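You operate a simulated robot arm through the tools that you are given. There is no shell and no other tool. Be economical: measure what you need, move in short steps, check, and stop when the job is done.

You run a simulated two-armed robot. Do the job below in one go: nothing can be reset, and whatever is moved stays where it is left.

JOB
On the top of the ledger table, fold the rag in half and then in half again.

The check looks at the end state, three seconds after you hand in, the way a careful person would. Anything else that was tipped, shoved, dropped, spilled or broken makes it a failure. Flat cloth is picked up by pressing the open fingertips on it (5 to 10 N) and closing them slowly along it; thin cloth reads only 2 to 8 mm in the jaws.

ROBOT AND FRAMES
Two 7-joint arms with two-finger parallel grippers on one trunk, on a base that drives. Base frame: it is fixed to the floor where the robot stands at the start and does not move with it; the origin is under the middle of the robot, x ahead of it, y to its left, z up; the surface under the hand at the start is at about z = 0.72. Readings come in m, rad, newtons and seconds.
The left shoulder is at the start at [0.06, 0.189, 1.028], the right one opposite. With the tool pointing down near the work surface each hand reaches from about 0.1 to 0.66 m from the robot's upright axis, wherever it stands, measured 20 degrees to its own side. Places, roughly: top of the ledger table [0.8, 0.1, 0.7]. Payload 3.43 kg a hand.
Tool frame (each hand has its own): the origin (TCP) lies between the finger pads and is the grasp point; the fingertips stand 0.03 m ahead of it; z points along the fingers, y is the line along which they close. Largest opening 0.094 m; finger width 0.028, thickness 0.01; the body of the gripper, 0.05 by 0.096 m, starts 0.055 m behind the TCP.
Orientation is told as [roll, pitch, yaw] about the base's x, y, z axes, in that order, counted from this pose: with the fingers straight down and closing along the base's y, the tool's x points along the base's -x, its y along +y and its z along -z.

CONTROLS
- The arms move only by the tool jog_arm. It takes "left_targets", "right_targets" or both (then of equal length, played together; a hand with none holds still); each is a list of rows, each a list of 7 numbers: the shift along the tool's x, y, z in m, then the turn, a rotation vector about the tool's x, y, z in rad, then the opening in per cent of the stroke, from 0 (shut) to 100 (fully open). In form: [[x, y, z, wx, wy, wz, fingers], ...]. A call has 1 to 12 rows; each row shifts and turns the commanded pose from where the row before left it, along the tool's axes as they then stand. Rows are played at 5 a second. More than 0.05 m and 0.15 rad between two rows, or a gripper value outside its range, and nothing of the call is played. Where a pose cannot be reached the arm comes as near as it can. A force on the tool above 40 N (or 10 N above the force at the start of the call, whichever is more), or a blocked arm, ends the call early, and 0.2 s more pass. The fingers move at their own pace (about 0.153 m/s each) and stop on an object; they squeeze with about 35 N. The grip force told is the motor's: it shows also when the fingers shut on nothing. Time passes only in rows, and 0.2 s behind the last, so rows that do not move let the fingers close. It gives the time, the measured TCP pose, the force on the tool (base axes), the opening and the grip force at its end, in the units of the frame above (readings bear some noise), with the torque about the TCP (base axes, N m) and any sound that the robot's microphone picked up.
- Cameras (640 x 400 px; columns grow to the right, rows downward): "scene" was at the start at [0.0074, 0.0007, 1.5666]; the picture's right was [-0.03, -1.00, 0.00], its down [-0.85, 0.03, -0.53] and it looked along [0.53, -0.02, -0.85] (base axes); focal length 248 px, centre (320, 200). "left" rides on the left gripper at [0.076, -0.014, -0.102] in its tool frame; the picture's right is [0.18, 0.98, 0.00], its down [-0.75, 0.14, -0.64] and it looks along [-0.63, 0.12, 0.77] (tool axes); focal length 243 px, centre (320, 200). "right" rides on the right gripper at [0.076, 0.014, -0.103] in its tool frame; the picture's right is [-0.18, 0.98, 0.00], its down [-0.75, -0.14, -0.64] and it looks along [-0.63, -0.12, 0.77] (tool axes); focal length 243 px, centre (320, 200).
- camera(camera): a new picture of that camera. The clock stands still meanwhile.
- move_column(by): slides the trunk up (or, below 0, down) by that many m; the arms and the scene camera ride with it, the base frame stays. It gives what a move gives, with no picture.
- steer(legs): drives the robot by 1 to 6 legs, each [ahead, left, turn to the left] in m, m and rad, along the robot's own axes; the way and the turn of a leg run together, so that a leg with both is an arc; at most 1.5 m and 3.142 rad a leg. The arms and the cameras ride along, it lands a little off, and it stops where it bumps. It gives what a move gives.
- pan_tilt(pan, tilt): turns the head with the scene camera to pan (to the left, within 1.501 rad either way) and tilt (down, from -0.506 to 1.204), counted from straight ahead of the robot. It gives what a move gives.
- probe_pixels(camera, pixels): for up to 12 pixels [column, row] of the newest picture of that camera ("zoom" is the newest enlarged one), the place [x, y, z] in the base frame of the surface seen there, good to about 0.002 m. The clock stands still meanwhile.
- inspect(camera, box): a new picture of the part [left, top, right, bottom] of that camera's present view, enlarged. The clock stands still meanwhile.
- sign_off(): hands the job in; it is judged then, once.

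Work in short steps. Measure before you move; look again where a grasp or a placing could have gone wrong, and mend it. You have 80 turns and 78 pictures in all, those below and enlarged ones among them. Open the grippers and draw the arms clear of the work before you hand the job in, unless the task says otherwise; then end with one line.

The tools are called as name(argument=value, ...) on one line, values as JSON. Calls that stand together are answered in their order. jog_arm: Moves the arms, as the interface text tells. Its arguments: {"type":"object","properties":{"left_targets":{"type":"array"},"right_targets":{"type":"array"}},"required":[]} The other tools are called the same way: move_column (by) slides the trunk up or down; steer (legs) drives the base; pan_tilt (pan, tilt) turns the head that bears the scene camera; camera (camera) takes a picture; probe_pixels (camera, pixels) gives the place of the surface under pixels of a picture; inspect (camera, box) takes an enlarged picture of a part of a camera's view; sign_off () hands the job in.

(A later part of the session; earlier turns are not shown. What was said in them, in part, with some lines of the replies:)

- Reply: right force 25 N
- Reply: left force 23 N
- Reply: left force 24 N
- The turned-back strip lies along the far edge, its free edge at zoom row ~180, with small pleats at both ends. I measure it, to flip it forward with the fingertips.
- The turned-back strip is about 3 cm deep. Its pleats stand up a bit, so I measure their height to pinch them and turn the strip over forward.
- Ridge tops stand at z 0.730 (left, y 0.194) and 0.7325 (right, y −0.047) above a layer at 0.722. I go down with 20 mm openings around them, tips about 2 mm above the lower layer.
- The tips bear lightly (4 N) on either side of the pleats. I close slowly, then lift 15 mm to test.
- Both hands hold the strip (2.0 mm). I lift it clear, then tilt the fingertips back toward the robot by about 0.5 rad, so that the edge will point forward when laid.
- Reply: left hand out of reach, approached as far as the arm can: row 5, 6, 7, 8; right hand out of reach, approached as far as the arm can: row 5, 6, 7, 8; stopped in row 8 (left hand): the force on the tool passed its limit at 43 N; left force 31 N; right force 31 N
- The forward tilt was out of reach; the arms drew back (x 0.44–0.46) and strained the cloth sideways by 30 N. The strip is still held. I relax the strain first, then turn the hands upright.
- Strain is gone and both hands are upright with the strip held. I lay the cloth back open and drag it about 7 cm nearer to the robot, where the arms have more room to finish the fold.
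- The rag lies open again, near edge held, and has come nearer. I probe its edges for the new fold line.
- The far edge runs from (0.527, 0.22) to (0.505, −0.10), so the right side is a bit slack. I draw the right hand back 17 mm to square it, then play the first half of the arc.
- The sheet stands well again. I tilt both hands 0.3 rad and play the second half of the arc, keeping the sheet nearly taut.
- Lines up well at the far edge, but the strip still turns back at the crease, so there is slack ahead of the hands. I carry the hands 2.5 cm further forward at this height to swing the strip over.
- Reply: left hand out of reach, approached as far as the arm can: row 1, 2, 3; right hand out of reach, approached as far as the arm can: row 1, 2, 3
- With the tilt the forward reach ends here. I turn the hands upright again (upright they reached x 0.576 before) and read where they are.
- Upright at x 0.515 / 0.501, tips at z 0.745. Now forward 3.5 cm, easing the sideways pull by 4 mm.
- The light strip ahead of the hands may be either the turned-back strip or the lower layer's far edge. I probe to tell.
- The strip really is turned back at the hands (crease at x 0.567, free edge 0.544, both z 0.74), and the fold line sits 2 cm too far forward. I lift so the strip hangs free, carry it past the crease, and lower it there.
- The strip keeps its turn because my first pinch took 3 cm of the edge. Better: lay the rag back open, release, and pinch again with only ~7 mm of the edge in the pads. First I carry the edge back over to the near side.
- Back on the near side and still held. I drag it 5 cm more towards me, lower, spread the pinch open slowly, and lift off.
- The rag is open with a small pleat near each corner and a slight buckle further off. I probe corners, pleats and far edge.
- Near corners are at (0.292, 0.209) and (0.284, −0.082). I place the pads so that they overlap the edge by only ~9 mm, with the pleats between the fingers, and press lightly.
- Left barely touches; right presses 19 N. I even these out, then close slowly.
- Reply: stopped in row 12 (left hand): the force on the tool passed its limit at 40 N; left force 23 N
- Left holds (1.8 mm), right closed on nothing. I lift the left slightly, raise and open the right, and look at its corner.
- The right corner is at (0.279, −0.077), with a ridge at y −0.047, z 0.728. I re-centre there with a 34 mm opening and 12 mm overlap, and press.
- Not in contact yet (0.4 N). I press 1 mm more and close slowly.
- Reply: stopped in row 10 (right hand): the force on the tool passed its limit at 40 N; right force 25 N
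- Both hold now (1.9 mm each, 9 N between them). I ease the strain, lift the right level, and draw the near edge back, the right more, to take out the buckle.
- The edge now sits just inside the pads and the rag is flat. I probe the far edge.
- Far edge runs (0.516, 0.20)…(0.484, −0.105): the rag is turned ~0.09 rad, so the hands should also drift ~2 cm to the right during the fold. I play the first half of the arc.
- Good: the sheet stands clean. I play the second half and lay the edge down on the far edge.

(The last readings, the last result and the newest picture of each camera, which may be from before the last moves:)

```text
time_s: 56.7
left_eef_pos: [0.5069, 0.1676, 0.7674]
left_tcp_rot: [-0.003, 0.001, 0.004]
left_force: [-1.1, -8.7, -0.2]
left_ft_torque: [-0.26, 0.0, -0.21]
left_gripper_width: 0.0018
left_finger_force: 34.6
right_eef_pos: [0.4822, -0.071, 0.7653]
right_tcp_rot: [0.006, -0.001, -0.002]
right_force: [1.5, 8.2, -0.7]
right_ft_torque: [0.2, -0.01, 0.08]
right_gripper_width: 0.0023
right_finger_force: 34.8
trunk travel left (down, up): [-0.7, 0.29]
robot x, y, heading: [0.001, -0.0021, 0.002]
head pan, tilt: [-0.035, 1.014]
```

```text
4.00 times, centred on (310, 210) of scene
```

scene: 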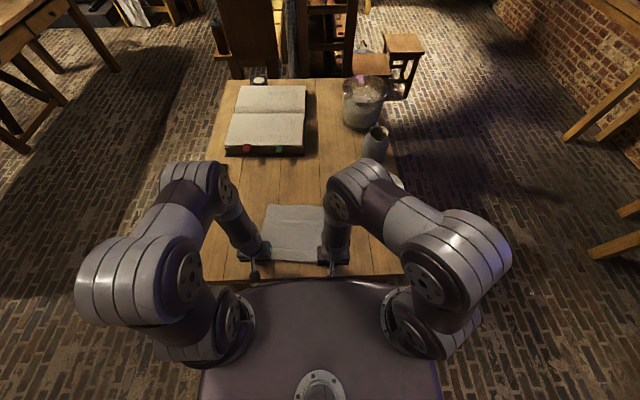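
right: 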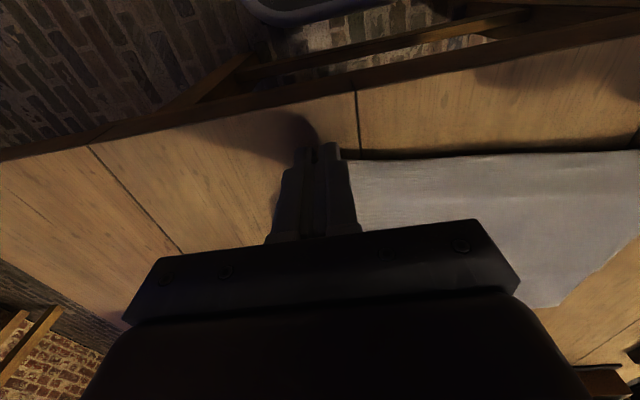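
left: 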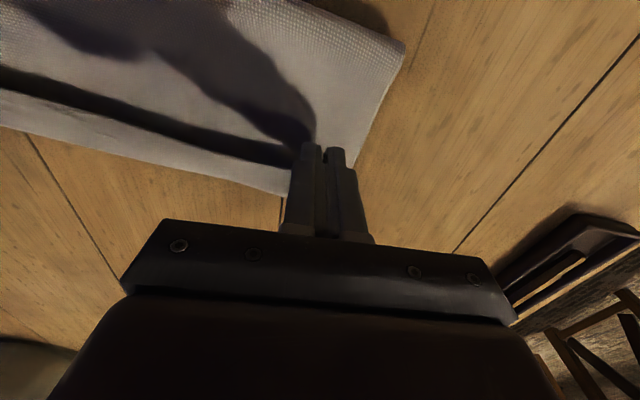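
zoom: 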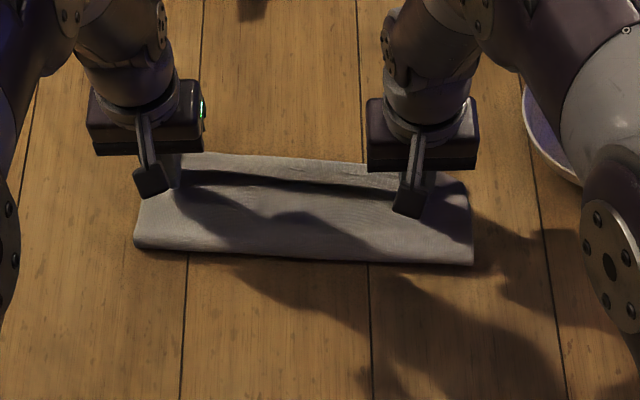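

I probe whether the strip ahead of the hands is a turned-back hem or the lower layer.

probe_pixels(camera="left", pixels=[[270, 185], [260, 160], [150, 150], [150, 126], [60, 130], [60, 106], [150, 90], [355, 170], [402, 60]])

probe_pixels(camera="zoom", pixels=[[138, 243], [300, 258], [470, 262], [460, 190], [195, 155], [300, 162], [345, 190], [250, 182]])

```text
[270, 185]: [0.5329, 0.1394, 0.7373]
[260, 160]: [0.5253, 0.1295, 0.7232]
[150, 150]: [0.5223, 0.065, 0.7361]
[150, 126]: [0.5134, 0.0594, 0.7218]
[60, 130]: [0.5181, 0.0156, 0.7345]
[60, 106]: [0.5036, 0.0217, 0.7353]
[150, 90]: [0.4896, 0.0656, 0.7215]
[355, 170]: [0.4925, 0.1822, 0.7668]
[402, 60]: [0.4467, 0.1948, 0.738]
```

```text
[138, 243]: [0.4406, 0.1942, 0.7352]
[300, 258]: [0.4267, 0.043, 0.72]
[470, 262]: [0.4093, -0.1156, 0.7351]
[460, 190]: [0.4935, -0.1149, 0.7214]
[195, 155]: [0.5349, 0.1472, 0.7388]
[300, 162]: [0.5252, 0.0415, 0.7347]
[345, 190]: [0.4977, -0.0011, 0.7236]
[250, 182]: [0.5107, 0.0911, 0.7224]
```

A narrow hem (≈1.5 cm) is still turned at the hands while held. I nudge forward 1 cm, release from this height so that it can spring out, and look.

jog_arm(left_targets=[[-0.006, -0.002, -0.003, 0, 0, 0, 0], [-0.006, -0.002, -0.002, 0, 0, 0, 0], [0, 0, 0, 0, 0, 0, 20], [0, 0, 0, 0, 0, 0, 30], [0, 0, -0.02, 0, 0, 0, 30], [0, 0, -0.035, 0, 0, 0, 30], [0, 0, -0.035, 0, 0, 0, 30]], right_targets=[[-0.006, 0.002, -0.003, 0, 0, 0, 0], [-0.006, 0.002, -0.002, 0, 0, 0, 0], [0, 0, 0, 0, 0, 0, 20], [0, 0, 0, 0, 0, 0, 30], [0, 0, -0.02, 0, 0, 0, 30], [0, 0, -0.035, 0, 0, 0, 30], [0, 0, -0.035, 0, 0, 0, 30]])

inspect(camera="scene", box=[230, 160, 390, 260])

```text
time_s: 58.3
left_eef_pos: [0.5188, 0.1638, 0.8617]
left_tcp_rot: [-0.001, -0.001, 0.002]
left_force: [0.0, 0.5, 0.8]
left_ft_torque: [0.01, -0.02, 0.0]
left_gripper_width: 0.028
left_finger_force: 0.1
right_eef_pos: [0.4927, -0.0665, 0.8597]
right_tcp_rot: [0.007, 0.0, -0.002]
right_force: [0.1, -0.6, -0.6]
right_ft_torque: [0.01, 0.0, 0.01]
right_gripper_width: 0.028
right_finger_force: 0.1
trunk travel left (down, up): [-0.7, 0.29]
robot x, y, heading: [0.0015, -0.0018, -0.001]
head pan, tilt: [-0.035, 1.014]
```

```text
4.00 times, centred on (310, 210) of scene
```

zoom: 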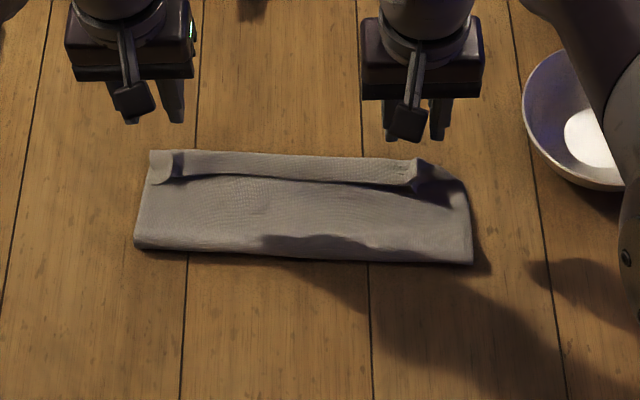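

After release a ~2 cm hem stays turned back, standing a little open at its free edge (row ~178). I probe its height to push it over forward with the fingertips.

probe_pixels(camera="zoom", pixels=[[160, 183], [190, 175], [230, 173], [280, 176], [330, 180], [380, 183], [410, 186], [450, 200], [185, 152], [280, 156], [415, 162], [280, 200]])

inspect(camera="right", box=[200, 0, 640, 275])

```text
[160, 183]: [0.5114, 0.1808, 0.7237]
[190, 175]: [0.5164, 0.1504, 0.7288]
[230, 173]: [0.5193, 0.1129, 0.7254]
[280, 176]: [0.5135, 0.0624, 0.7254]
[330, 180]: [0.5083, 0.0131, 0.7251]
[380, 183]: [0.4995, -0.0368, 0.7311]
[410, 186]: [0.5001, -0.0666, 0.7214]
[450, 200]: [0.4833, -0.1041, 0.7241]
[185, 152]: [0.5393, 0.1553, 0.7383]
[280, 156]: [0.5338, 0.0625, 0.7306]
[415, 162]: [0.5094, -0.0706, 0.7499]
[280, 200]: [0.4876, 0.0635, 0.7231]
```

```text
1.45 times, centred on (420, 138) of right
```

zoom: 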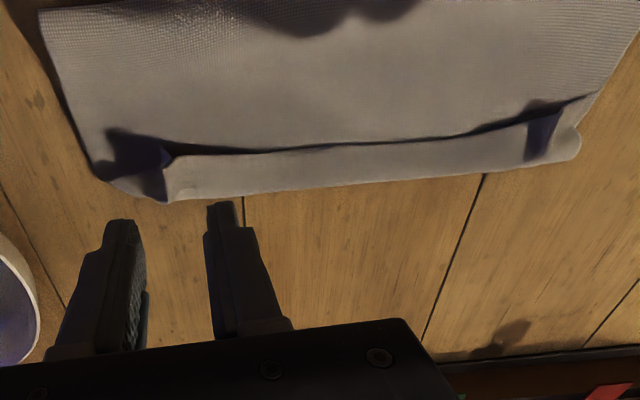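

The free edge floats 3–8 mm above the lower layer (z ~0.7225). I lower part-open fingers just behind it (tips ~z 0.725, not touching), then sweep 6.5 cm forward to flip the hem over.

jog_arm(left_targets=[[0.021, -0.01, 0.03, 0, 0, 0, 64], [0.02, -0.009, 0.04, 0, 0, 0, 64], [0, 0, 0.03, 0, 0, 0, 64], [0, 0, 0.007, 0, 0, 0, 64], [-0.01, 0, 0, 0, 0, 0, 64], [-0.01, 0, 0, 0, 0, 0, 64], [-0.01, 0, 0, 0, 0, 0, 64], [-0.01, 0, -0.001, 0, 0, 0, 64], [-0.01, 0, -0.001, 0, 0, 0, 64], [-0.01, 0, -0.002, 0, 0, 0, 64], [-0.01, 0, -0.002, 0, 0, 0, 64], [0, 0, 0, 0, 0, 0, 64]], right_targets=[[0.016, 0.017, 0.03, 0, 0, 0, 64], [0.015, 0.0165, 0.04, 0, 0, 0, 64], [0, 0, 0.028, 0, 0, 0, 64], [0, 0, 0.007, 0, 0, 0, 64], [-0.01, 0, 0, 0, 0, 0, 64], [-0.01, 0, 0, 0, 0, 0, 64], [-0.01, 0, 0, 0, 0, 0, 64], [-0.01, 0, -0.001, 0, 0, 0, 64], [-0.01, 0, -0.001, 0, 0, 0, 64], [-0.01, 0, -0.002, 0, 0, 0, 64], [-0.01, 0, -0.002, 0, 0, 0, 64], [0, 0, 0, 0, 0, 0, 64]])

inspect(camera="scene", box=[230, 150, 390, 250])

```text
time_s: 60.9
left_eef_pos: [0.5484, 0.1455, 0.7589]
left_tcp_rot: [-0.004, 0.0, 0.002]
left_force: [0.6, 0.1, -0.7]
left_ft_torque: [0.0, 0.05, 0.02]
left_gripper_width: 0.0603
left_finger_force: 0.0
right_eef_pos: [0.535, -0.034, 0.7615]
right_tcp_rot: [0.007, -0.003, -0.003]
right_force: [-0.1, 0.3, 0.6]
right_ft_torque: [0.0, -0.01, 0.03]
right_gripper_width: 0.0603
right_finger_force: 0.1
trunk travel left (down, up): [-0.7, 0.29]
robot x, y, heading: [0.0022, -0.0005, 0.005]
head pan, tilt: [-0.035, 1.014]
```

```text
4.00 times, centred on (310, 200) of scene
```

zoom: 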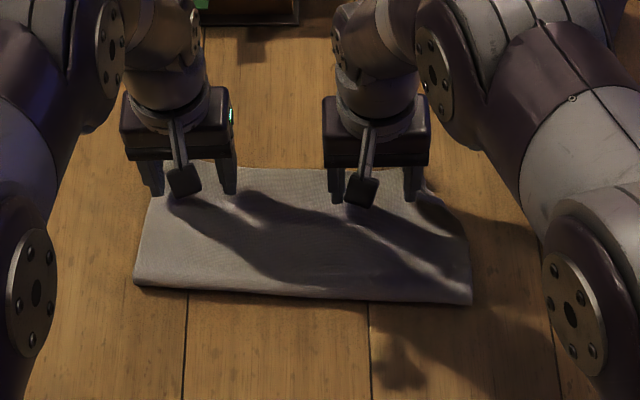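

The dark hem line is gone: it seems to be standing or leaning forward. I push 1 cm more, rise, draw the arms back and look.

jog_arm(left_targets=[[-0.01, 0, -0.001, 0, 0, 0, 64], [-0.008, 0, -0.006, 0, 0, 0, 64], [0, 0, -0.02, 0, 0, 0, 64], [0, 0, -0.04, 0, 0, 0, 64], [0.02, 0.02, -0.03, 0, 0, 0, 64], [0.02, 0.03, 0, 0, 0, 0, 64]], right_targets=[[-0.01, 0, -0.001, 0, 0, 0, 64], [-0.008, 0, -0.006, 0, 0, 0, 64], [0, 0, -0.02, 0, 0, 0, 64], [0, 0, -0.04, 0, 0, 0, 64], [0.02, -0.02, -0.03, 0, 0, 0, 64], [0.02, -0.02, 0, 0, 0, 0, 64]])

inspect(camera="scene", box=[230, 150, 390, 250])

```text
time_s: 62.3
left_eef_pos: [0.5271, 0.1953, 0.8578]
left_tcp_rot: [-0.005, 0.001, 0.001]
left_force: [0.1, 0.3, 0.8]
left_ft_torque: [-0.05, -0.02, 0.02]
left_gripper_width: 0.06
left_finger_force: 0.0
right_eef_pos: [0.511, -0.0738, 0.8573]
right_tcp_rot: [0.007, 0.0, -0.003]
right_force: [-0.7, 1.2, 0.9]
right_ft_torque: [0.0, -0.01, 0.01]
right_gripper_width: 0.06
right_finger_force: 0.1
trunk travel left (down, up): [-0.7, 0.29]
robot x, y, heading: [0.0018, 0.0032, -0.001]
head pan, tilt: [-0.035, 1.014]
```

```text
4.00 times, centred on (310, 200) of scene
```

zoom: 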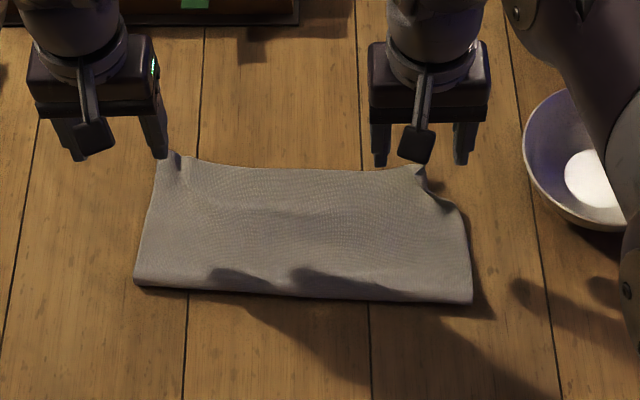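

The hem flipped flat; only small puckers remain at the far corners. I check edge positions from the wrist views.

probe_pixels(camera="zoom", pixels=[[137, 280], [300, 295], [470, 300], [165, 160], [185, 160], [290, 170], [410, 168], [430, 185], [458, 212], [435, 208], [300, 220]])

inspect(camera="right", box=[200, 0, 640, 275])

inspect(camera="left", box=[0, 0, 440, 275])

```text
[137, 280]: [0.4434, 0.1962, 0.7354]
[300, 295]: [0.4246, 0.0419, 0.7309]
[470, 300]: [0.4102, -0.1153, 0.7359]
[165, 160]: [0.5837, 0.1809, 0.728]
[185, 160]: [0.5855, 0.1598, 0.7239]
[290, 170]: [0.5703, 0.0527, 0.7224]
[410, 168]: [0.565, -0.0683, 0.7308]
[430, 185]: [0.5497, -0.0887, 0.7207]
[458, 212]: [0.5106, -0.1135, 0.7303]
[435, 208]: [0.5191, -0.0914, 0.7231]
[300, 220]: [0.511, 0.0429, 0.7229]
```

```text
1.45 times, centred on (420, 138) of right
```

zoom: 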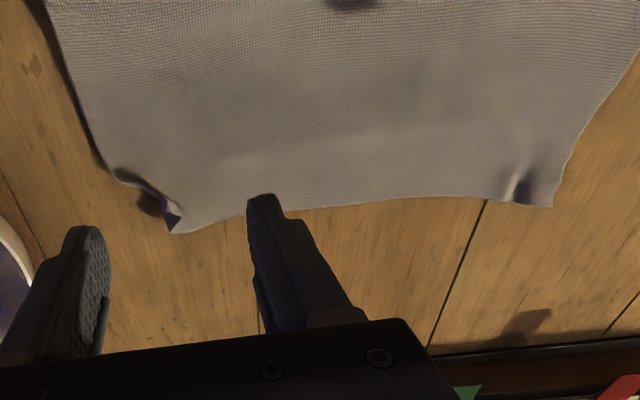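

```text
1.45 times, centred on (220, 138) of left
```

zoom: 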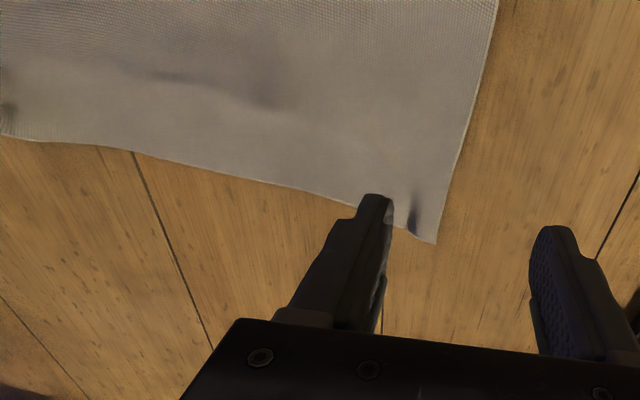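

The upper layer overhangs the lower by ~4 cm (edge at x 0.58/0.56, fold at 0.44/0.41). I now can pinch it with the edge pointing forward, so I measure its corners for a re-lay.

probe_pixels(camera="left", pixels=[[298, 164], [284, 148], [288, 140], [240, 136], [306, 140], [322, 90]])

probe_pixels(camera="right", pixels=[[320, 157], [340, 152], [312, 140], [300, 132], [283, 122], [375, 142], [555, 130]])

```text
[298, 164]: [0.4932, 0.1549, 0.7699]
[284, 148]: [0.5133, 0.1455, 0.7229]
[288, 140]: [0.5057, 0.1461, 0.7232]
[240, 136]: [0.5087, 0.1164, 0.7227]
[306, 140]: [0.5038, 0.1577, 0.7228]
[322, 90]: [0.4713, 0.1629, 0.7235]
```

```text
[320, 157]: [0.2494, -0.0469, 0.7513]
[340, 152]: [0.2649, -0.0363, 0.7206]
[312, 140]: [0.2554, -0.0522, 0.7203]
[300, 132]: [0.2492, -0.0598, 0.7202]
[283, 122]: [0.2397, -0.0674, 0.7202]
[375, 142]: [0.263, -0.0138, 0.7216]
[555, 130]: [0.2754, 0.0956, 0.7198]
```

Those readings belonged to older pictures. I probe the newest enlarged left view instead.

probe_pixels(camera="zoom", pixels=[[432, 240], [405, 228], [412, 205], [400, 200], [345, 205], [440, 200], [250, 180], [140, 153], [10, 132]])

camera(camera="right")

```text
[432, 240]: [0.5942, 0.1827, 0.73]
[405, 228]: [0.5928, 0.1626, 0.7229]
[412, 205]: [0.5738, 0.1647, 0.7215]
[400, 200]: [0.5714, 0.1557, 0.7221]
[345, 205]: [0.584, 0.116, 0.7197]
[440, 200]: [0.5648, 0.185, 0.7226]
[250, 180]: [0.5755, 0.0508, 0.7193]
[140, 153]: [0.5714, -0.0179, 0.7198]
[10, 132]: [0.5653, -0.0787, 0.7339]
```

```text
13 pictures are left
```

right: 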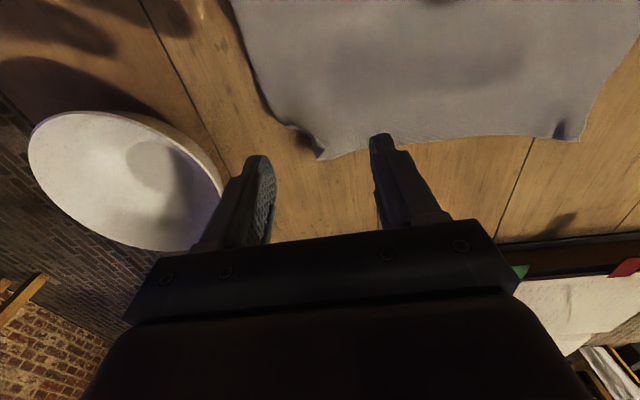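

Left corner is at (0.594, 0.183), right tip at (0.565, −0.079). I bring both hands over the overhanging single layer, with 32 mm openings, and press.

jog_arm(left_targets=[[-0.025, -0.015, 0.02, 0, 0, 0, 34], [-0.025, -0.014, 0.03, 0, 0, 0, 34], [0, 0, 0.03, 0, 0, 0, 34], [0, 0, 0.02, 0, 0, 0, 34], [0, 0, 0.0066, 0, 0, 0, 34], [0, 0, 0, 0, 0, 0, 34], [0, 0, 0, 0, 0, 0, 34]], right_targets=[[-0.021, 0.006, 0.02, 0, 0, 0, 34], [-0.021, 0.006, 0.03, 0, 0, 0, 34], [0, 0, 0.03, 0, 0, 0, 34], [0, 0, 0.02, 0, 0, 0, 34], [0, 0, 0.006, 0, 0, 0, 34], [0, 0, 0, 0, 0, 0, 34], [0, 0, 0, 0, 0, 0, 34]])

```text
time_s: 63.9
left_eef_pos: [0.5768, 0.1655, 0.7515]
left_tcp_rot: [-0.003, 0.001, 0.002]
left_force: [0.0, -1.1, 3.3]
left_ft_torque: [0.02, 0.0, 0.01]
left_gripper_width: 0.0317
left_finger_force: 0.0
right_eef_pos: [0.5529, -0.0615, 0.752]
right_tcp_rot: [0.006, -0.002, -0.002]
right_force: [0.5, 0.2, 4.9]
right_ft_torque: [-0.1, 0.04, 0.02]
right_gripper_width: 0.0317
right_finger_force: 0.1
trunk travel left (down, up): [-0.7, 0.29]
robot x, y, heading: [-0.0037, 0.0007, 0.0]
head pan, tilt: [-0.035, 1.014]
```

Light contact (3 N and 5 N). I press a few tenths more and close slowly.

jog_arm(left_targets=[[0, 0, 0.0005, 0, 0, 0, 32], [0, 0, 0.0002, 0, 0, 0, 29], [0, 0, 0.0001, 0, 0, 0, 26], [0, 0, 0.0001, 0, 0, 0, 23], [0, 0, 0.0001, 0, 0, 0, 19], [0, 0, 0, 0, 0, 0, 15], [0, 0, 0, 0, 0, 0, 11], [0, 0, 0, 0, 0, 0, 7], [0, 0, 0, 0, 0, 0, 3], [0, 0, 0, 0, 0, 0, 0], [0, 0, 0, 0, 0, 0, 0]], right_targets=[[0, 0, 0.0004, 0, 0, 0, 32], [0, 0, 0.0002, 0, 0, 0, 29], [0, 0, 0.0001, 0, 0, 0, 26], [0, 0, 0.0001, 0, 0, 0, 23], [0, 0, 0.0001, 0, 0, 0, 19], [0, 0, 0, 0, 0, 0, 15], [0, 0, 0, 0, 0, 0, 11], [0, 0, 0, 0, 0, 0, 7], [0, 0, 0, 0, 0, 0, 3], [0, 0, 0, 0, 0, 0, 0], [0, 0, 0, 0, 0, 0, 0]])

```text
time_s: 66.3
left_eef_pos: [0.5761, 0.1654, 0.7521]
left_tcp_rot: [-0.003, -0.002, 0.001]
left_force: [0.2, -0.1, 12.2]
left_ft_torque: [-0.03, -0.01, -0.01]
left_gripper_width: 0.0021
left_finger_force: 35.1
right_eef_pos: [0.5519, -0.061, 0.7524]
right_tcp_rot: [0.006, -0.003, -0.002]
right_force: [0.2, 0.4, 11.0]
right_ft_torque: [0.01, 0.11, 0.01]
right_gripper_width: 0.0004
right_finger_force: 32.8
trunk travel left (down, up): [-0.7, 0.29]
robot x, y, heading: [0.0025, 0.0006, -0.002]
head pan, tilt: [-0.035, 1.014]
```

Left holds (2.1 mm), right missed. I retry the right 1.4 cm further inward, where both fingers are surely on cloth.

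jog_arm(right_targets=[[0, 0, -0.012, 0, 0, 0, 20], [0, 0.014, 0, 0, 0, 0, 38], [0, 0, 0.006, 0, 0, 0, 38], [0, 0, 0.0055, 0, 0, 0, 38], [0, 0, 0.0005, 0, 0, 0, 38], [0, 0, 0, 0, 0, 0, 38], [0, 0, 0, 0, 0, 0, 38]])

```text
time_s: 67.9
left_eef_pos: [0.576, 0.1654, 0.7519]
left_tcp_rot: [-0.003, -0.004, 0.001]
left_force: [2.0, -0.5, 12.5]
left_ft_torque: [0.03, -0.06, -0.07]
left_gripper_width: 0.0024
left_finger_force: 34.7
right_eef_pos: [0.5524, -0.048, 0.751]
right_tcp_rot: [0.007, -0.004, -0.002]
right_force: [-2.1, -1.4, 10.9]
right_ft_torque: [-0.34, 0.14, -0.05]
right_gripper_width: 0.0361
right_finger_force: 0.5
trunk travel left (down, up): [-0.7, 0.29]
robot x, y, heading: [0.0013, -0.0024, -0.002]
head pan, tilt: [-0.035, 1.014]
```

Right presses 11 N; I close it slowly.

jog_arm(right_targets=[[0, 0, 0, 0, 0, 0, 35], [0, 0, 0, 0, 0, 0, 32], [0, 0, 0, 0, 0, 0, 29], [0, 0, 0, 0, 0, 0, 26], [0, 0, 0, 0, 0, 0, 22], [0, 0, 0, 0, 0, 0, 18], [0, 0, 0, 0, 0, 0, 14], [0, 0, 0, 0, 0, 0, 10], [0, 0, 0, 0, 0, 0, 6], [0, 0, 0, 0, 0, 0, 2], [0, 0, 0, 0, 0, 0, 0], [0, 0, 0, 0, 0, 0, 0]])

```text
time_s: 70.5
left_eef_pos: [0.5759, 0.1658, 0.7514]
left_tcp_rot: [-0.002, -0.001, 0.003]
left_force: [2.5, 0.9, 12.7]
left_ft_torque: [0.0, -0.07, -0.02]
left_gripper_width: 0.0022
left_finger_force: 35.1
right_eef_pos: [0.5516, -0.0469, 0.7528]
right_tcp_rot: [0.007, -0.003, -0.003]
right_force: [-0.1, -1.5, 14.7]
right_ft_torque: [-0.06, 0.14, 0.0]
right_gripper_width: 0.0
right_finger_force: 33.1
trunk travel left (down, up): [-0.7, 0.29]
robot x, y, heading: [-0.0001, 0.0007, 0.003]
head pan, tilt: [-0.035, 1.014]
```

Still empty on the right. I lift it 2 cm and look.

jog_arm(right_targets=[[0, 0, -0.02, 0, 0, 0, 0], [0, 0, 0, 0, 0, 0, 30], [0, 0, 0, 0, 0, 0, 30]])

camera(camera="right")

```text
time_s: 71.3
left_eef_pos: [0.5758, 0.1652, 0.7506]
left_tcp_rot: [-0.002, -0.001, 0.003]
left_force: [-0.6, 1.0, 19.6]
left_ft_torque: [-0.01, 0.06, 0.02]
left_gripper_width: 0.0025
left_finger_force: 35.3
right_eef_pos: [0.5509, -0.0476, 0.7726]
right_tcp_rot: [0.007, -0.005, -0.001]
right_force: [0.1, -0.5, -0.2]
right_ft_torque: [-0.02, 0.01, 0.01]
right_gripper_width: 0.0281
right_finger_force: 0.1
trunk travel left (down, up): [-0.7, 0.29]
robot x, y, heading: [-0.0011, -0.0046, 0.001]
head pan, tilt: [-0.035, 1.014]
```

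```text
12 pictures are left
```

right: 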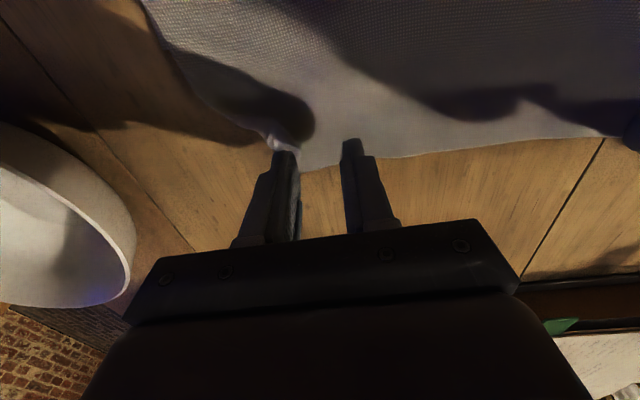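

probe_pixels(camera="right", pixels=[[310, 168], [350, 158], [400, 155], [268, 138], [290, 140], [310, 145], [330, 140], [250, 145], [330, 165]])

```text
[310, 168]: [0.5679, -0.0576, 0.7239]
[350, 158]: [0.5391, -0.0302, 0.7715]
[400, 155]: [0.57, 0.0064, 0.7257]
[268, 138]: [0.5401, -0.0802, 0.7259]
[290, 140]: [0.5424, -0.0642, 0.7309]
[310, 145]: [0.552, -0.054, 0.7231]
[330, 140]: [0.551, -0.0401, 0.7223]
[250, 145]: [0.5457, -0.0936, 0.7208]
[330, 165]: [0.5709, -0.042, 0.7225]
```

The right layer's edge is at x 0.57, side at y −0.08, with a ridge at (0.542, −0.064). I re-centre on y −0.057 with a 36 mm opening, and press more firmly while closing, as in the grasps that held.

jog_arm(right_targets=[[-0.003, -0.01, 0.01, 0, 0, 0, 38], [0, 0, 0.008, 0, 0, 0, 38], [0, 0, 0.0033, 0, 0, 0, 38], [0, 0, 0.0003, 0, 0, 0, 35], [0, 0, 0.0002, 0, 0, 0, 31], [0, 0, 0.0002, 0, 0, 0, 27], [0, 0, 0.0002, 0, 0, 0, 23], [0, 0, 0.0001, 0, 0, 0, 18], [0, 0, 0.0001, 0, 0, 0, 13], [0, 0, 0, 0, 0, 0, 8], [0, 0, 0, 0, 0, 0, 3], [0, 0, 0, 0, 0, 0, 0]])

```text
time_s: 73.9
left_eef_pos: [0.5752, 0.1659, 0.7513]
left_tcp_rot: [-0.004, -0.002, 0.003]
left_force: [0.2, -2.0, 4.5]
left_ft_torque: [-0.06, -0.02, 0.01]
left_gripper_width: 0.0023
left_finger_force: 35.5
right_eef_pos: [0.5567, -0.0569, 0.7516]
right_tcp_rot: [0.007, -0.006, -0.002]
right_force: [3.2, 1.3, 34.3]
right_ft_torque: [-0.08, 0.06, 0.03]
right_gripper_width: 0.0035
right_finger_force: 35.0
trunk travel left (down, up): [-0.7, 0.29]
robot x, y, heading: [-0.0035, 0.0003, -0.004]
head pan, tilt: [-0.035, 1.014]
```

Both hold (2.3 and 3.5 mm). I lift the layer up and back until it stands over the wanted fold line (x 0.41 left, 0.385 right), so that the fold can be laid anew in the middle.

jog_arm(left_targets=[[0, 0, -0.012, 0, 0, 0, 0], [0.01, 0.001, -0.018, 0, 0, 0, 0], [0.015, 0.001, -0.018, 0, 0, 0, 0], [0.02, 0.001, -0.016, 0, 0, 0, 0], [0.022, 0.001, -0.014, 0, 0, 0, 0], [0.024, 0.001, -0.01, 0, 0, 0, 0], [0.024, 0.001, -0.007, 0, 0, 0, 0], [0.024, 0.001, -0.004, 0, 0, 0, 0], [0.024, 0.001, -0.002, 0, 0, 0, 0], [0, 0, 0, 0, 0, 0, 0]], right_targets=[[0, 0, -0.012, 0, 0, 0, 0], [0.011, 0.001, -0.018, 0, 0, 0, 0], [0.016, 0.001, -0.018, 0, 0, 0, 0], [0.021, 0.001, -0.016, 0, 0, 0, 0], [0.023, 0.001, -0.014, 0, 0, 0, 0], [0.025, 0.001, -0.01, 0, 0, 0, 0], [0.025, 0.001, -0.007, 0, 0, 0, 0], [0.025, 0.001, -0.004, 0, 0, 0, 0], [0.025, 0.001, -0.002, 0, 0, 0, 0], [0, 0, 0, 0, 0, 0, 0]])

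inspect(camera="scene", box=[190, 140, 430, 290])

```text
time_s: 76.1
left_eef_pos: [0.4139, 0.1742, 0.8507]
left_tcp_rot: [-0.004, 0.003, 0.003]
left_force: [-0.7, -4.1, -0.7]
left_ft_torque: [-0.11, 0.04, 0.0]
left_gripper_width: 0.0024
left_finger_force: 35.3
right_eef_pos: [0.3867, -0.0498, 0.8485]
right_tcp_rot: [0.006, 0.0, -0.003]
right_force: [0.9, 4.6, -0.5]
right_ft_torque: [0.09, -0.01, -0.08]
right_gripper_width: 0.0028
right_finger_force: 35.3
trunk travel left (down, up): [-0.7, 0.29]
robot x, y, heading: [-0.0001, -0.0025, -0.001]
head pan, tilt: [-0.035, 1.014]
```

```text
2.67 times, centred on (310, 215) of scene
```

zoom: 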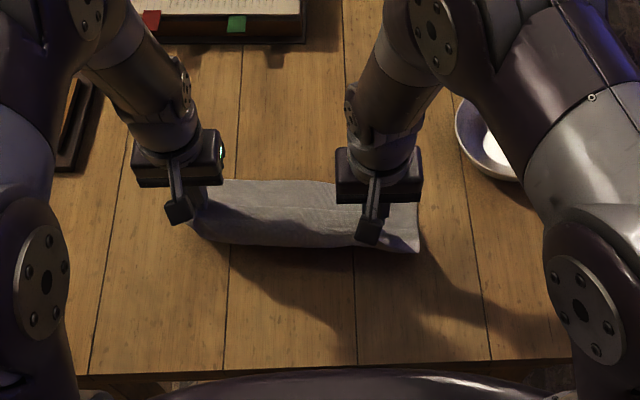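

I probe the lower layer's far edge (row ~181) and the fold line.

probe_pixels(camera="zoom", pixels=[[230, 182], [290, 183], [328, 185], [412, 206], [230, 200], [300, 205], [205, 240], [300, 245], [412, 250], [300, 220]])

```text
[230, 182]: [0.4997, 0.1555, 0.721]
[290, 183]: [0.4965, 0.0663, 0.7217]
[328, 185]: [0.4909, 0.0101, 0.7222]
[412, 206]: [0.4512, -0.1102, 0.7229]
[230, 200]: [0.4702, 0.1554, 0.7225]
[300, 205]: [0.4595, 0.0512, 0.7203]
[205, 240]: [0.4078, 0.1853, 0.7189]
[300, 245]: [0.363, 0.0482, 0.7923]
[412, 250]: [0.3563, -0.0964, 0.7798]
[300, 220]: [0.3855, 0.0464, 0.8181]
```

The lower layer's far edge is at 0.50 (left) and 0.475 (right), so the fold line should be at ~0.382/0.357. I go 3 cm further back, then lay the layer forward onto the far edge.

jog_arm(left_targets=[[0.015, 0, 0, 0, 0, 0, 0], [0.015, 0, 0, 0, 0, 0, 0], [0, 0, 0, 0, 0, 0, 0], [-0.012, -0.001, 0.002, 0, 0, 0, 0], [-0.016, -0.001, 0.004, 0, 0, 0, 0], [-0.016, -0.001, 0.007, 0, 0, 0, 0], [-0.014, -0.001, 0.009, 0, 0, 0, 0], [-0.012, -0.001, 0.011, 0, 0, 0, 0], [-0.01, -0.001, 0.013, 0, 0, 0, 0], [-0.008, -0.001, 0.014, 0, 0, 0, 0], [-0.006, -0.001, 0.015, 0, 0, 0, 0], [-0.004, -0.001, 0.014, 0, 0, 0, 0]], right_targets=[[0.015, 0, 0, 0, 0, 0, 0], [0.015, 0, 0, 0, 0, 0, 0], [0, 0, 0, 0, 0, 0, 0], [-0.013, -0.001, 0.002, 0, 0, 0, 0], [-0.017, -0.001, 0.004, 0, 0, 0, 0], [-0.017, -0.001, 0.007, 0, 0, 0, 0], [-0.015, -0.001, 0.009, 0, 0, 0, 0], [-0.013, -0.001, 0.011, 0, 0, 0, 0], [-0.011, -0.001, 0.013, 0, 0, 0, 0], [-0.009, -0.001, 0.014, 0, 0, 0, 0], [-0.007, -0.001, 0.014, 0, 0, 0, 0], [-0.005, -0.001, 0.013, 0, 0, 0, 0]])

inspect(camera="scene", box=[230, 170, 390, 270])

```text
time_s: 78.7
left_eef_pos: [0.4819, 0.1651, 0.7618]
left_tcp_rot: [-0.004, 0.002, 0.002]
left_force: [-1.2, -2.3, -0.2]
left_ft_torque: [-0.07, 0.01, 0.01]
left_gripper_width: 0.0023
left_finger_force: 34.9
right_eef_pos: [0.4637, -0.0592, 0.7614]
right_tcp_rot: [0.008, 0.0, -0.001]
right_force: [0.1, 2.7, -0.3]
right_ft_torque: [0.09, -0.01, -0.01]
right_gripper_width: 0.0027
right_finger_force: 35.2
trunk travel left (down, up): [-0.7, 0.29]
robot x, y, heading: [-0.0013, 0.0031, -0.005]
head pan, tilt: [-0.035, 1.014]
```

```text
4.00 times, centred on (310, 220) of scene
```

zoom: 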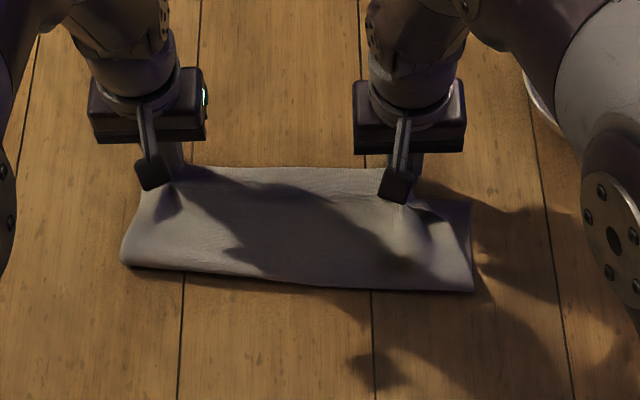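

Now it lies with no turned hem and the edges meeting. I lower 5 mm, spread the pinches slowly open, rise and draw clear to look.

jog_arm(left_targets=[[-0.002, 0, 0.004, 0, 0, 0, 0], [0, 0, 0.002, 0, 0, 0, 6], [0, 0, 0.001, 0, 0, 0, 14], [0, 0, 0, 0, 0, 0, 24], [0, 0, 0, 0, 0, 0, 34], [0, 0, -0.012, 0, 0, 0, 34], [0, 0, -0.035, 0, 0, 0, 34], [0, 0.02, -0.04, 0, 0, 0, 34], [0, 0.04, 0, 0, 0, 0, 34]], right_targets=[[-0.002, 0, 0.004, 0, 0, 0, 0], [0, 0, 0.002, 0, 0, 0, 6], [0, 0, 0.001, 0, 0, 0, 14], [0, 0, 0, 0, 0, 0, 24], [0, 0, 0, 0, 0, 0, 34], [0, 0, -0.012, 0, 0, 0, 34], [0, 0, -0.035, 0, 0, 0, 34], [0, -0.02, -0.04, 0, 0, 0, 34], [0.03, -0.03, 0, 0, 0, 0, 34]])

inspect(camera="scene", box=[230, 170, 390, 270])

```text
time_s: 80.7
left_eef_pos: [0.4835, 0.2235, 0.8436]
left_tcp_rot: [-0.003, 0.002, 0.001]
left_force: [0.2, 0.0, 0.5]
left_ft_torque: [0.01, 0.01, 0.01]
left_gripper_width: 0.032
left_finger_force: 0.0
right_eef_pos: [0.435, -0.1083, 0.8419]
right_tcp_rot: [0.007, 0.001, -0.002]
right_force: [-0.1, 0.1, 0.2]
right_ft_torque: [-0.02, 0.0, 0.01]
right_gripper_width: 0.0322
right_finger_force: 0.0
trunk travel left (down, up): [-0.7, 0.29]
robot x, y, heading: [-0.0006, -0.0001, -0.002]
head pan, tilt: [-0.035, 1.014]
```

```text
4.00 times, centred on (310, 220) of scene
```

zoom: 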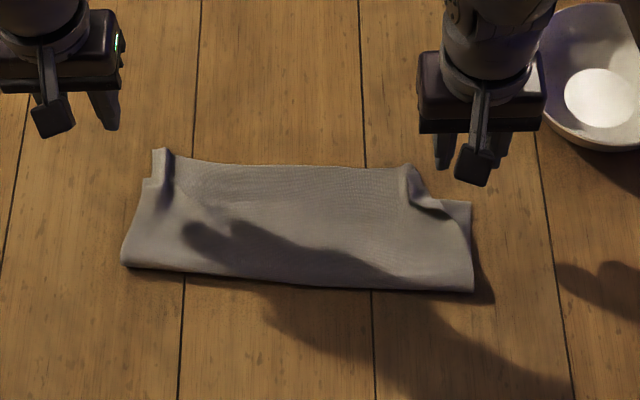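

The first fold is now nearly even; two pleats stand at the far corners. I probe the outline to plan the second fold, left end over right end.

probe_pixels(camera="zoom", pixels=[[124, 263], [143, 190], [157, 152], [170, 160], [190, 163], [300, 168], [405, 168], [440, 205], [470, 204], [472, 288], [300, 283], [140, 225]])

```text
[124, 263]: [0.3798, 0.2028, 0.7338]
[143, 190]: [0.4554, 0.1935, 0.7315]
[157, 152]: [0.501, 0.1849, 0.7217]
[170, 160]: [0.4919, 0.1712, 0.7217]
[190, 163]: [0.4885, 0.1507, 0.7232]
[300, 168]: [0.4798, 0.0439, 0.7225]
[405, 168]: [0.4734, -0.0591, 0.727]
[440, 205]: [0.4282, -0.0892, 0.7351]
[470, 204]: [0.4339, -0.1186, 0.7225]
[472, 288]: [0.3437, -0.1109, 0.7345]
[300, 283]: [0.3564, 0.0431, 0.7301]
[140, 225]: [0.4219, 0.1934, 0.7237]
```

The packet spans x 0.36–0.49, y −0.118…0.20, both layers together. For the second fold I pinch the left end's middle with a ridge parallel to the edge (closing along y). I move the right arm well away and lower the left to x 0.435, y 0.169.

jog_arm(left_targets=[[0.012, -0.014, 0, 0, 0, 0, 30], [0.012, -0.014, 0.01, 0, 0, 0, 30], [0.0125, -0.014, 0.02, 0, 0, 0, 30], [0.012, -0.0125, 0.03, 0, 0, 0, 30], [0, 0, 0.023, 0, 0, 0, 30], [0, 0, 0.007, 0, 0, 0, 30], [0, 0, 0.0015, 0, 0, 0, 30], [0, 0, 0, 0, 0, 0, 30]], right_targets=[[0, 0, -0.03, 0, 0, 0, 34], [0.02, -0.02, -0.03, 0, 0, 0, 34], [0.03, -0.03, -0.02, 0, 0, 0, 34], [0.03, -0.03, -0.02, 0, 0, 0, 34], [0.03, -0.03, 0, 0, 0, 0, 34], [0.025, -0.03, 0, 0, 0, 0, 34], [0, 0, 0, 0, 0, 0, 34], [0, 0, 0, 0, 0, 0, 34]])

```text
time_s: 82.5
left_eef_pos: [0.4353, 0.1702, 0.7519]
left_tcp_rot: [-0.003, -0.006, 0.001]
left_force: [2.0, 2.7, 22.8]
left_ft_torque: [0.48, -0.05, 0.02]
left_gripper_width: 0.0285
left_finger_force: 0.8
right_eef_pos: [0.2974, -0.2503, 0.9431]
right_tcp_rot: [0.007, -0.003, -0.001]
right_force: [-0.2, 0.5, 0.0]
right_ft_torque: [-0.06, -0.02, -0.02]
right_gripper_width: 0.0318
right_finger_force: 0.1
trunk travel left (down, up): [-0.7, 0.29]
robot x, y, heading: [-0.0031, 0.0007, 0.0]
head pan, tilt: [-0.035, 1.014]
```

It presses 23 N, which should carry both layers; I ease a hair and close slowly.

jog_arm(left_targets=[[0, 0, -0.0004, 0, 0, 0, 28], [0, 0, 0, 0, 0, 0, 26], [0, 0, 0, 0, 0, 0, 24], [0, 0, 0, 0, 0, 0, 21], [0, 0, 0, 0, 0, 0, 18], [0, 0, 0, 0, 0, 0, 15], [0, 0, 0, 0, 0, 0, 12], [0, 0, 0, 0, 0, 0, 9], [0, 0, 0, 0, 0, 0, 6], [0, 0, 0, 0, 0, 0, 3], [0, 0, 0, 0, 0, 0, 0], [0, 0, 0, 0, 0, 0, 0]])

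camera(camera="left")

```text
time_s: 85.1
left_eef_pos: [0.4335, 0.17, 0.7519]
left_tcp_rot: [-0.003, -0.003, 0.002]
left_force: [1.1, 4.4, 35.6]
left_ft_torque: [0.33, 0.02, 0.02]
left_gripper_width: 0.0025
left_finger_force: 35.2
right_eef_pos: [0.2977, -0.2493, 0.9426]
right_tcp_rot: [0.007, -0.004, -0.002]
right_force: [-0.6, 0.9, 0.0]
right_ft_torque: [0.01, 0.02, -0.03]
right_gripper_width: 0.032
right_finger_force: 0.1
trunk travel left (down, up): [-0.7, 0.29]
robot x, y, heading: [-0.0012, -0.0008, 0.003]
head pan, tilt: [-0.035, 1.014]
```

```text
8 pictures are left
```

left: 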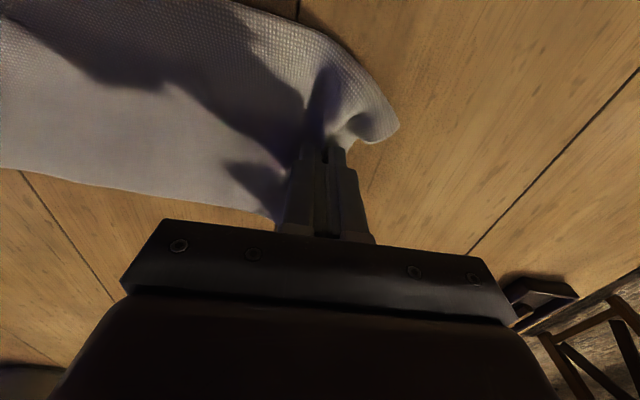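

It reads 2.5 mm; I lift 4 cm to see whether both layers come along.

jog_arm(left_targets=[[0, 0, -0.012, 0, 0, 0, 0], [0, -0.006, -0.014, 0, 0, 0, 0], [0, -0.008, -0.014, 0, 0, 0, 0], [0, 0, 0, 0, 0, 0, 0]])

inspect(camera="scene", box=[230, 170, 390, 270])

```text
time_s: 86.1
left_eef_pos: [0.4374, 0.1567, 0.7911]
left_tcp_rot: [-0.003, 0.002, 0.001]
left_force: [0.2, -0.1, 0.3]
left_ft_torque: [0.0, 0.02, -0.02]
left_gripper_width: 0.0021
left_finger_force: 35.0
right_eef_pos: [0.2994, -0.2492, 0.9393]
right_tcp_rot: [0.006, -0.001, -0.003]
right_force: [-0.1, 0.0, -0.2]
right_ft_torque: [0.0, -0.01, -0.01]
right_gripper_width: 0.0319
right_finger_force: 0.0
trunk travel left (down, up): [-0.7, 0.29]
robot x, y, heading: [-0.0021, -0.0003, -0.0]
head pan, tilt: [-0.035, 1.014]
```

```text
4.00 times, centred on (310, 220) of scene
```

zoom: 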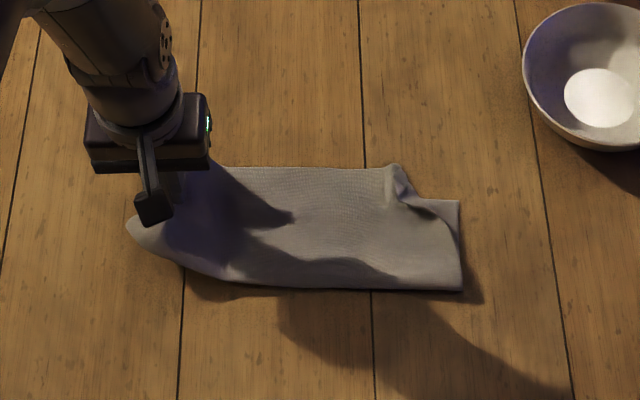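

No cloth stays behind at the left (bare table at (150,250)), so both layers are lifted. I play the first half of the arc toward the right end.

jog_arm(left_targets=[[0.002, -0.004, -0.02, 0, 0, 0, 0], [0.002, -0.01, -0.018, 0, 0, 0, 0], [0.002, -0.015, -0.015, 0, 0, 0, 0], [0.002, -0.02, -0.011, 0, 0, 0, 0], [0.002, -0.022, -0.008, 0, 0, 0, 0], [0.002, -0.023, -0.004, 0, 0, 0, 0], [0.002, -0.023, -0.002, 0, 0, 0, 0], [0, 0, 0, 0, 0, 0, 0]])

inspect(camera="scene", box=[230, 170, 390, 270])

```text
time_s: 87.9
left_eef_pos: [0.4218, 0.0378, 0.8696]
left_tcp_rot: [-0.003, 0.0, 0.003]
left_force: [0.3, 0.3, -1.3]
left_ft_torque: [-0.04, -0.03, -0.02]
left_gripper_width: 0.0022
left_finger_force: 34.6
right_eef_pos: [0.2984, -0.2484, 0.9419]
right_tcp_rot: [0.007, -0.001, -0.003]
right_force: [0.2, 0.1, 0.9]
right_ft_torque: [0.04, -0.02, 0.01]
right_gripper_width: 0.032
right_finger_force: 0.1
trunk travel left (down, up): [-0.7, 0.29]
robot x, y, heading: [-0.0004, 0.0017, -0.002]
head pan, tilt: [-0.035, 1.014]
```

```text
4.00 times, centred on (310, 220) of scene
```

zoom: 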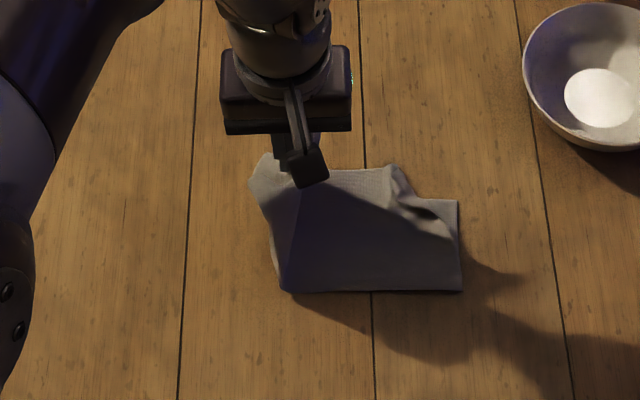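

Both layers stand up together, and the fold sits near the middle. I play the second half toward the right end.

jog_arm(left_targets=[[0.002, -0.022, 0.003, 0, 0, 0, 0], [0.002, -0.022, 0.008, 0, 0, 0, 0], [0.002, -0.02, 0.013, 0, 0, 0, 0], [0.002, -0.018, 0.017, 0, 0, 0, 0], [0.001, -0.016, 0.02, 0, 0, 0, 0], [0.001, -0.014, 0.02, 0, 0, 0, 0], [0, -0.01, 0.015, 0, 0, 0, 0], [0, -0.006, 0.004, 0, 0, 0, 0], [0, 0, 0, 0, 0, 0, 0]])

inspect(camera="scene", box=[230, 170, 390, 270])

```text
time_s: 89.9
left_eef_pos: [0.4128, -0.0895, 0.7685]
left_tcp_rot: [-0.004, -0.001, 0.002]
left_force: [-0.2, -0.3, 0.4]
left_ft_torque: [0.02, -0.03, 0.0]
left_gripper_width: 0.0022
left_finger_force: 35.0
right_eef_pos: [0.2994, -0.2496, 0.9403]
right_tcp_rot: [0.006, -0.002, -0.001]
right_force: [0.7, -0.2, 0.6]
right_ft_torque: [0.03, 0.0, 0.0]
right_gripper_width: 0.032
right_finger_force: 0.0
trunk travel left (down, up): [-0.7, 0.29]
robot x, y, heading: [0.0018, 0.0038, -0.002]
head pan, tilt: [-0.035, 1.014]
```

```text
4.00 times, centred on (310, 220) of scene
```

zoom: 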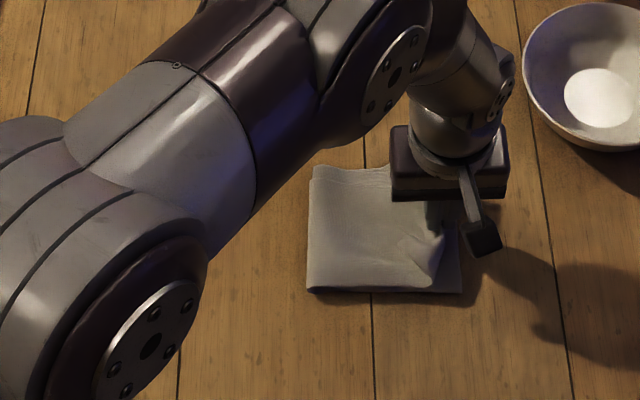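

The end lies over the right end, with the fold at pixel column ~310. I lower, release with a small opening, rise, and draw the left arm away to look.

jog_arm(left_targets=[[0, -0.003, 0.004, 0, 0, 0, 0], [0, 0, 0, 0, 0, 0, 12], [0, 0, 0, 0, 0, 0, 22], [0, 0, -0.008, 0, 0, 0, 22], [0, 0, -0.03, 0, 0, 0, 22], [0, 0, -0.04, 0, 0, 0, 22], [0.02, 0.045, 0, 0, 0, 0, 22], [0.02, 0.045, 0, 0, 0, 0, 22], [0.02, 0.045, 0, 0, 0, 0, 22], [0, 0.045, 0, 0, 0, 0, 22], [0, 0.045, 0, 0, 0, 0, 22]])

inspect(camera="scene", box=[270, 190, 370, 252])

```text
time_s: 92.3
left_eef_pos: [0.352, 0.1346, 0.8422]
left_tcp_rot: [-0.003, 0.0, 0.002]
left_force: [-0.1, 0.0, 0.0]
left_ft_torque: [-0.01, 0.03, 0.0]
left_gripper_width: 0.0206
left_finger_force: 0.1
right_eef_pos: [0.2987, -0.2475, 0.9419]
right_tcp_rot: [0.004, -0.001, -0.003]
right_force: [0.2, 0.5, 0.2]
right_ft_torque: [0.0, 0.0, -0.02]
right_gripper_width: 0.0318
right_finger_force: 0.0
trunk travel left (down, up): [-0.7, 0.29]
robot x, y, heading: [0.0005, 0.0025, -0.0]
head pan, tilt: [-0.035, 1.014]
```

```text
6.40 times, centred on (320, 221) of scene
```

zoom: 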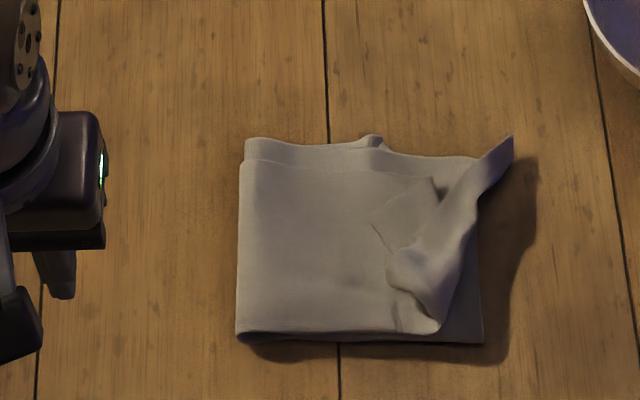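

A neat quarter, except the end is turned back as a flap (free edge at columns ~375–440). I probe it to sweep it over to the right.

probe_pixels(camera="zoom", pixels=[[375, 220], [390, 270], [400, 300], [430, 185], [415, 230], [440, 320], [475, 230], [508, 145], [320, 250], [240, 330], [480, 335], [250, 145]])

```text
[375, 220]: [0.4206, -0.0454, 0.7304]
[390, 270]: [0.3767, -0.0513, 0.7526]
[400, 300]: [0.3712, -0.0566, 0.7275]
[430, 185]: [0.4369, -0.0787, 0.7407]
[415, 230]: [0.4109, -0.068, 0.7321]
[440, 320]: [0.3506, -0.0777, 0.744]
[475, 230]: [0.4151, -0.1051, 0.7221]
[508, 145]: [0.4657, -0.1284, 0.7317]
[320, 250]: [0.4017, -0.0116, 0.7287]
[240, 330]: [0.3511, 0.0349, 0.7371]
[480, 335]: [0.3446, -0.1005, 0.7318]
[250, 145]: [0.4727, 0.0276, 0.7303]
```

Top layer is at z 0.729; the flap's free edge is at y ≈ −0.05, up to z 0.75. I lower the closed left fingers behind it at x 0.385 (tips ~z 0.731) and sweep to the right.

jog_arm(left_targets=[[-0.008, -0.039, 0, 0, 0, 0, 0], [-0.008, -0.039, 0, 0, 0, 0, 0], [-0.008, -0.039, 0.01, 0, 0, 0, 0], [-0.009, -0.035, 0.02, 0, 0, 0, 0], [0, 0, 0.03, 0, 0, 0, 0], [0, 0, 0.0215, 0, 0, 0, 0], [0, -0.015, 0, 0, 0, 0, 0], [0, -0.015, 0, 0, 0, 0, 0], [0, -0.015, 0, 0, 0, 0, 0], [0, -0.015, -0.001, 0, 0, 0, 0], [0, -0.015, -0.002, 0, 0, 0, 0], [0, -0.012, -0.004, 0, 0, 0, 0]])

```text
time_s: 94.9
left_eef_pos: [0.3851, -0.1071, 0.7691]
left_tcp_rot: [-0.002, -0.002, 0.0]
left_force: [0.8, -0.1, 0.7]
left_ft_torque: [0.03, 0.01, -0.01]
left_gripper_width: 0.0
left_finger_force: 32.7
right_eef_pos: [0.2984, -0.248, 0.9425]
right_tcp_rot: [0.007, -0.002, -0.002]
right_force: [-0.3, 0.3, 0.0]
right_ft_torque: [0.02, 0.02, 0.0]
right_gripper_width: 0.0319
right_finger_force: 0.1
trunk travel left (down, up): [-0.7, 0.29]
robot x, y, heading: [0.0002, -0.0017, 0.004]
head pan, tilt: [-0.035, 1.014]
```

First sweep done without resistance. I push a bit past, rise, and do a second sweep at x 0.42.

jog_arm(left_targets=[[0, -0.012, -0.006, 0, 0, 0, 0], [0, 0, -0.04, 0, 0, 0, 0], [-0.012, 0.045, 0, 0, 0, 0, 0], [-0.012, 0.045, 0, 0, 0, 0, 0], [-0.011, 0.009, 0.01, 0, 0, 0, 0], [0, 0, 0.03, 0, 0, 0, 0], [0, 0, 0.0145, 0, 0, 0, 0], [0, -0.02, 0, 0, 0, 0, 0], [0, -0.02, 0, 0, 0, 0, 0], [0, -0.02, -0.001, 0, 0, 0, 0], [0, -0.02, -0.003, 0, 0, 0, 0], [0, -0.015, -0.006, 0, 0, 0, 0]])

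```text
time_s: 97.5
left_eef_pos: [0.4198, -0.1138, 0.7709]
left_tcp_rot: [-0.003, 0.001, 0.004]
left_force: [-0.4, -0.5, 0.5]
left_ft_torque: [-0.02, -0.03, 0.02]
left_gripper_width: 0.0
left_finger_force: 32.6
right_eef_pos: [0.298, -0.2489, 0.9415]
right_tcp_rot: [0.007, -0.001, -0.003]
right_force: [-0.1, 0.0, 0.8]
right_ft_torque: [0.0, 0.0, -0.02]
right_gripper_width: 0.0319
right_finger_force: 0.0
trunk travel left (down, up): [-0.7, 0.29]
robot x, y, heading: [0.0026, 0.0042, -0.002]
head pan, tilt: [-0.035, 1.014]
5 turns are left
```

Few turns remain. I rise, draw the left arm clear to the left, and look.

jog_arm(left_targets=[[0, -0.006, -0.01, 0, 0, 0, 0], [0, 0, -0.04, 0, 0, 0, 30], [0, 0, -0.04, 0, 0, 0, 30], [0.02, 0.045, 0, 0, 0, 0, 30], [0.02, 0.045, 0, 0, 0, 0, 30], [0.02, 0.045, 0, 0, 0, 0, 30], [0.01, 0.045, 0, 0, 0, 0, 30], [0, 0.048, 0, 0, 0, 0, 30], [0, 0.048, 0, 0, 0, 0, 30], [0, 0.048, 0, 0, 0, 0, 30]])

inspect(camera="scene", box=[270, 190, 370, 252])

```text
time_s: 99.7
left_eef_pos: [0.3474, 0.2059, 0.8604]
left_tcp_rot: [-0.003, 0.001, -0.001]
left_force: [-0.7, 0.6, 0.2]
left_ft_torque: [0.02, 0.02, 0.01]
left_gripper_width: 0.0283
left_finger_force: 0.0
right_eef_pos: [0.2982, -0.247, 0.9411]
right_tcp_rot: [0.006, -0.001, -0.003]
right_force: [0.6, -0.7, 1.0]
right_ft_torque: [-0.01, -0.02, 0.0]
right_gripper_width: 0.0318
right_finger_force: 0.1
trunk travel left (down, up): [-0.7, 0.29]
robot x, y, heading: [0.0007, -0.0008, 0.004]
head pan, tilt: [-0.035, 1.014]
```

```text
6.40 times, centred on (320, 221) of scene
4 turns are left
```

zoom: 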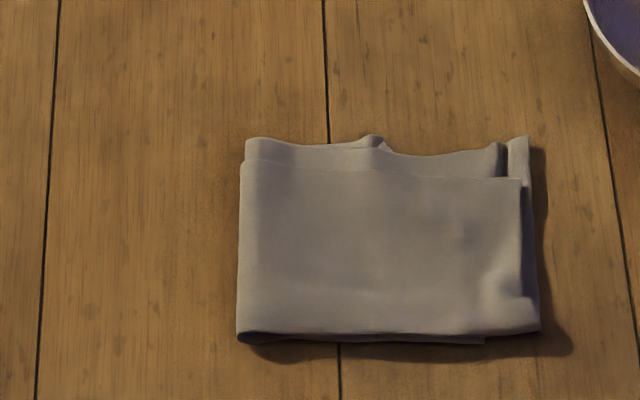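

The flap is over and the rag is a tidy quarter, with only a small overlap at the right. I open both grippers fully and raise the arms clear.

jog_arm(left_targets=[[0, 0.02, -0.03, 0, 0, 0, 100], [0, 0.02, -0.03, 0, 0, 0, 100], [0, 0, 0, 0, 0, 0, 100]], right_targets=[[0, 0, 0, 0, 0, 0, 100], [0, 0, 0, 0, 0, 0, 100], [0, 0, 0, 0, 0, 0, 100]])

```text
time_s: 100.5
left_eef_pos: [0.3489, 0.2429, 0.9207]
left_tcp_rot: [-0.001, 0.002, 0.001]
left_force: [-0.2, -0.5, 1.1]
left_ft_torque: [-0.01, -0.03, -0.02]
left_gripper_width: 0.094
left_finger_force: 0.0
right_eef_pos: [0.299, -0.2491, 0.9416]
right_tcp_rot: [0.007, -0.002, -0.002]
right_force: [-0.2, 0.6, -0.6]
right_ft_torque: [-0.02, 0.02, 0.04]
right_gripper_width: 0.0941
right_finger_force: 0.0
trunk travel left (down, up): [-0.7, 0.29]
robot x, y, heading: [-0.0, 0.0014, 0.004]
head pan, tilt: [-0.035, 1.014]
3 turns are left
```

Both arms are clear with open grippers, and the rag lies folded in quarters; I hand the job in.

sign_off()

```text
The job is handed in.
```

The rag is folded in half and in half again on the ledger table, with the top layers reaching about 3 cm past the lower ones at the right end. I saw nothing else on the table moved.
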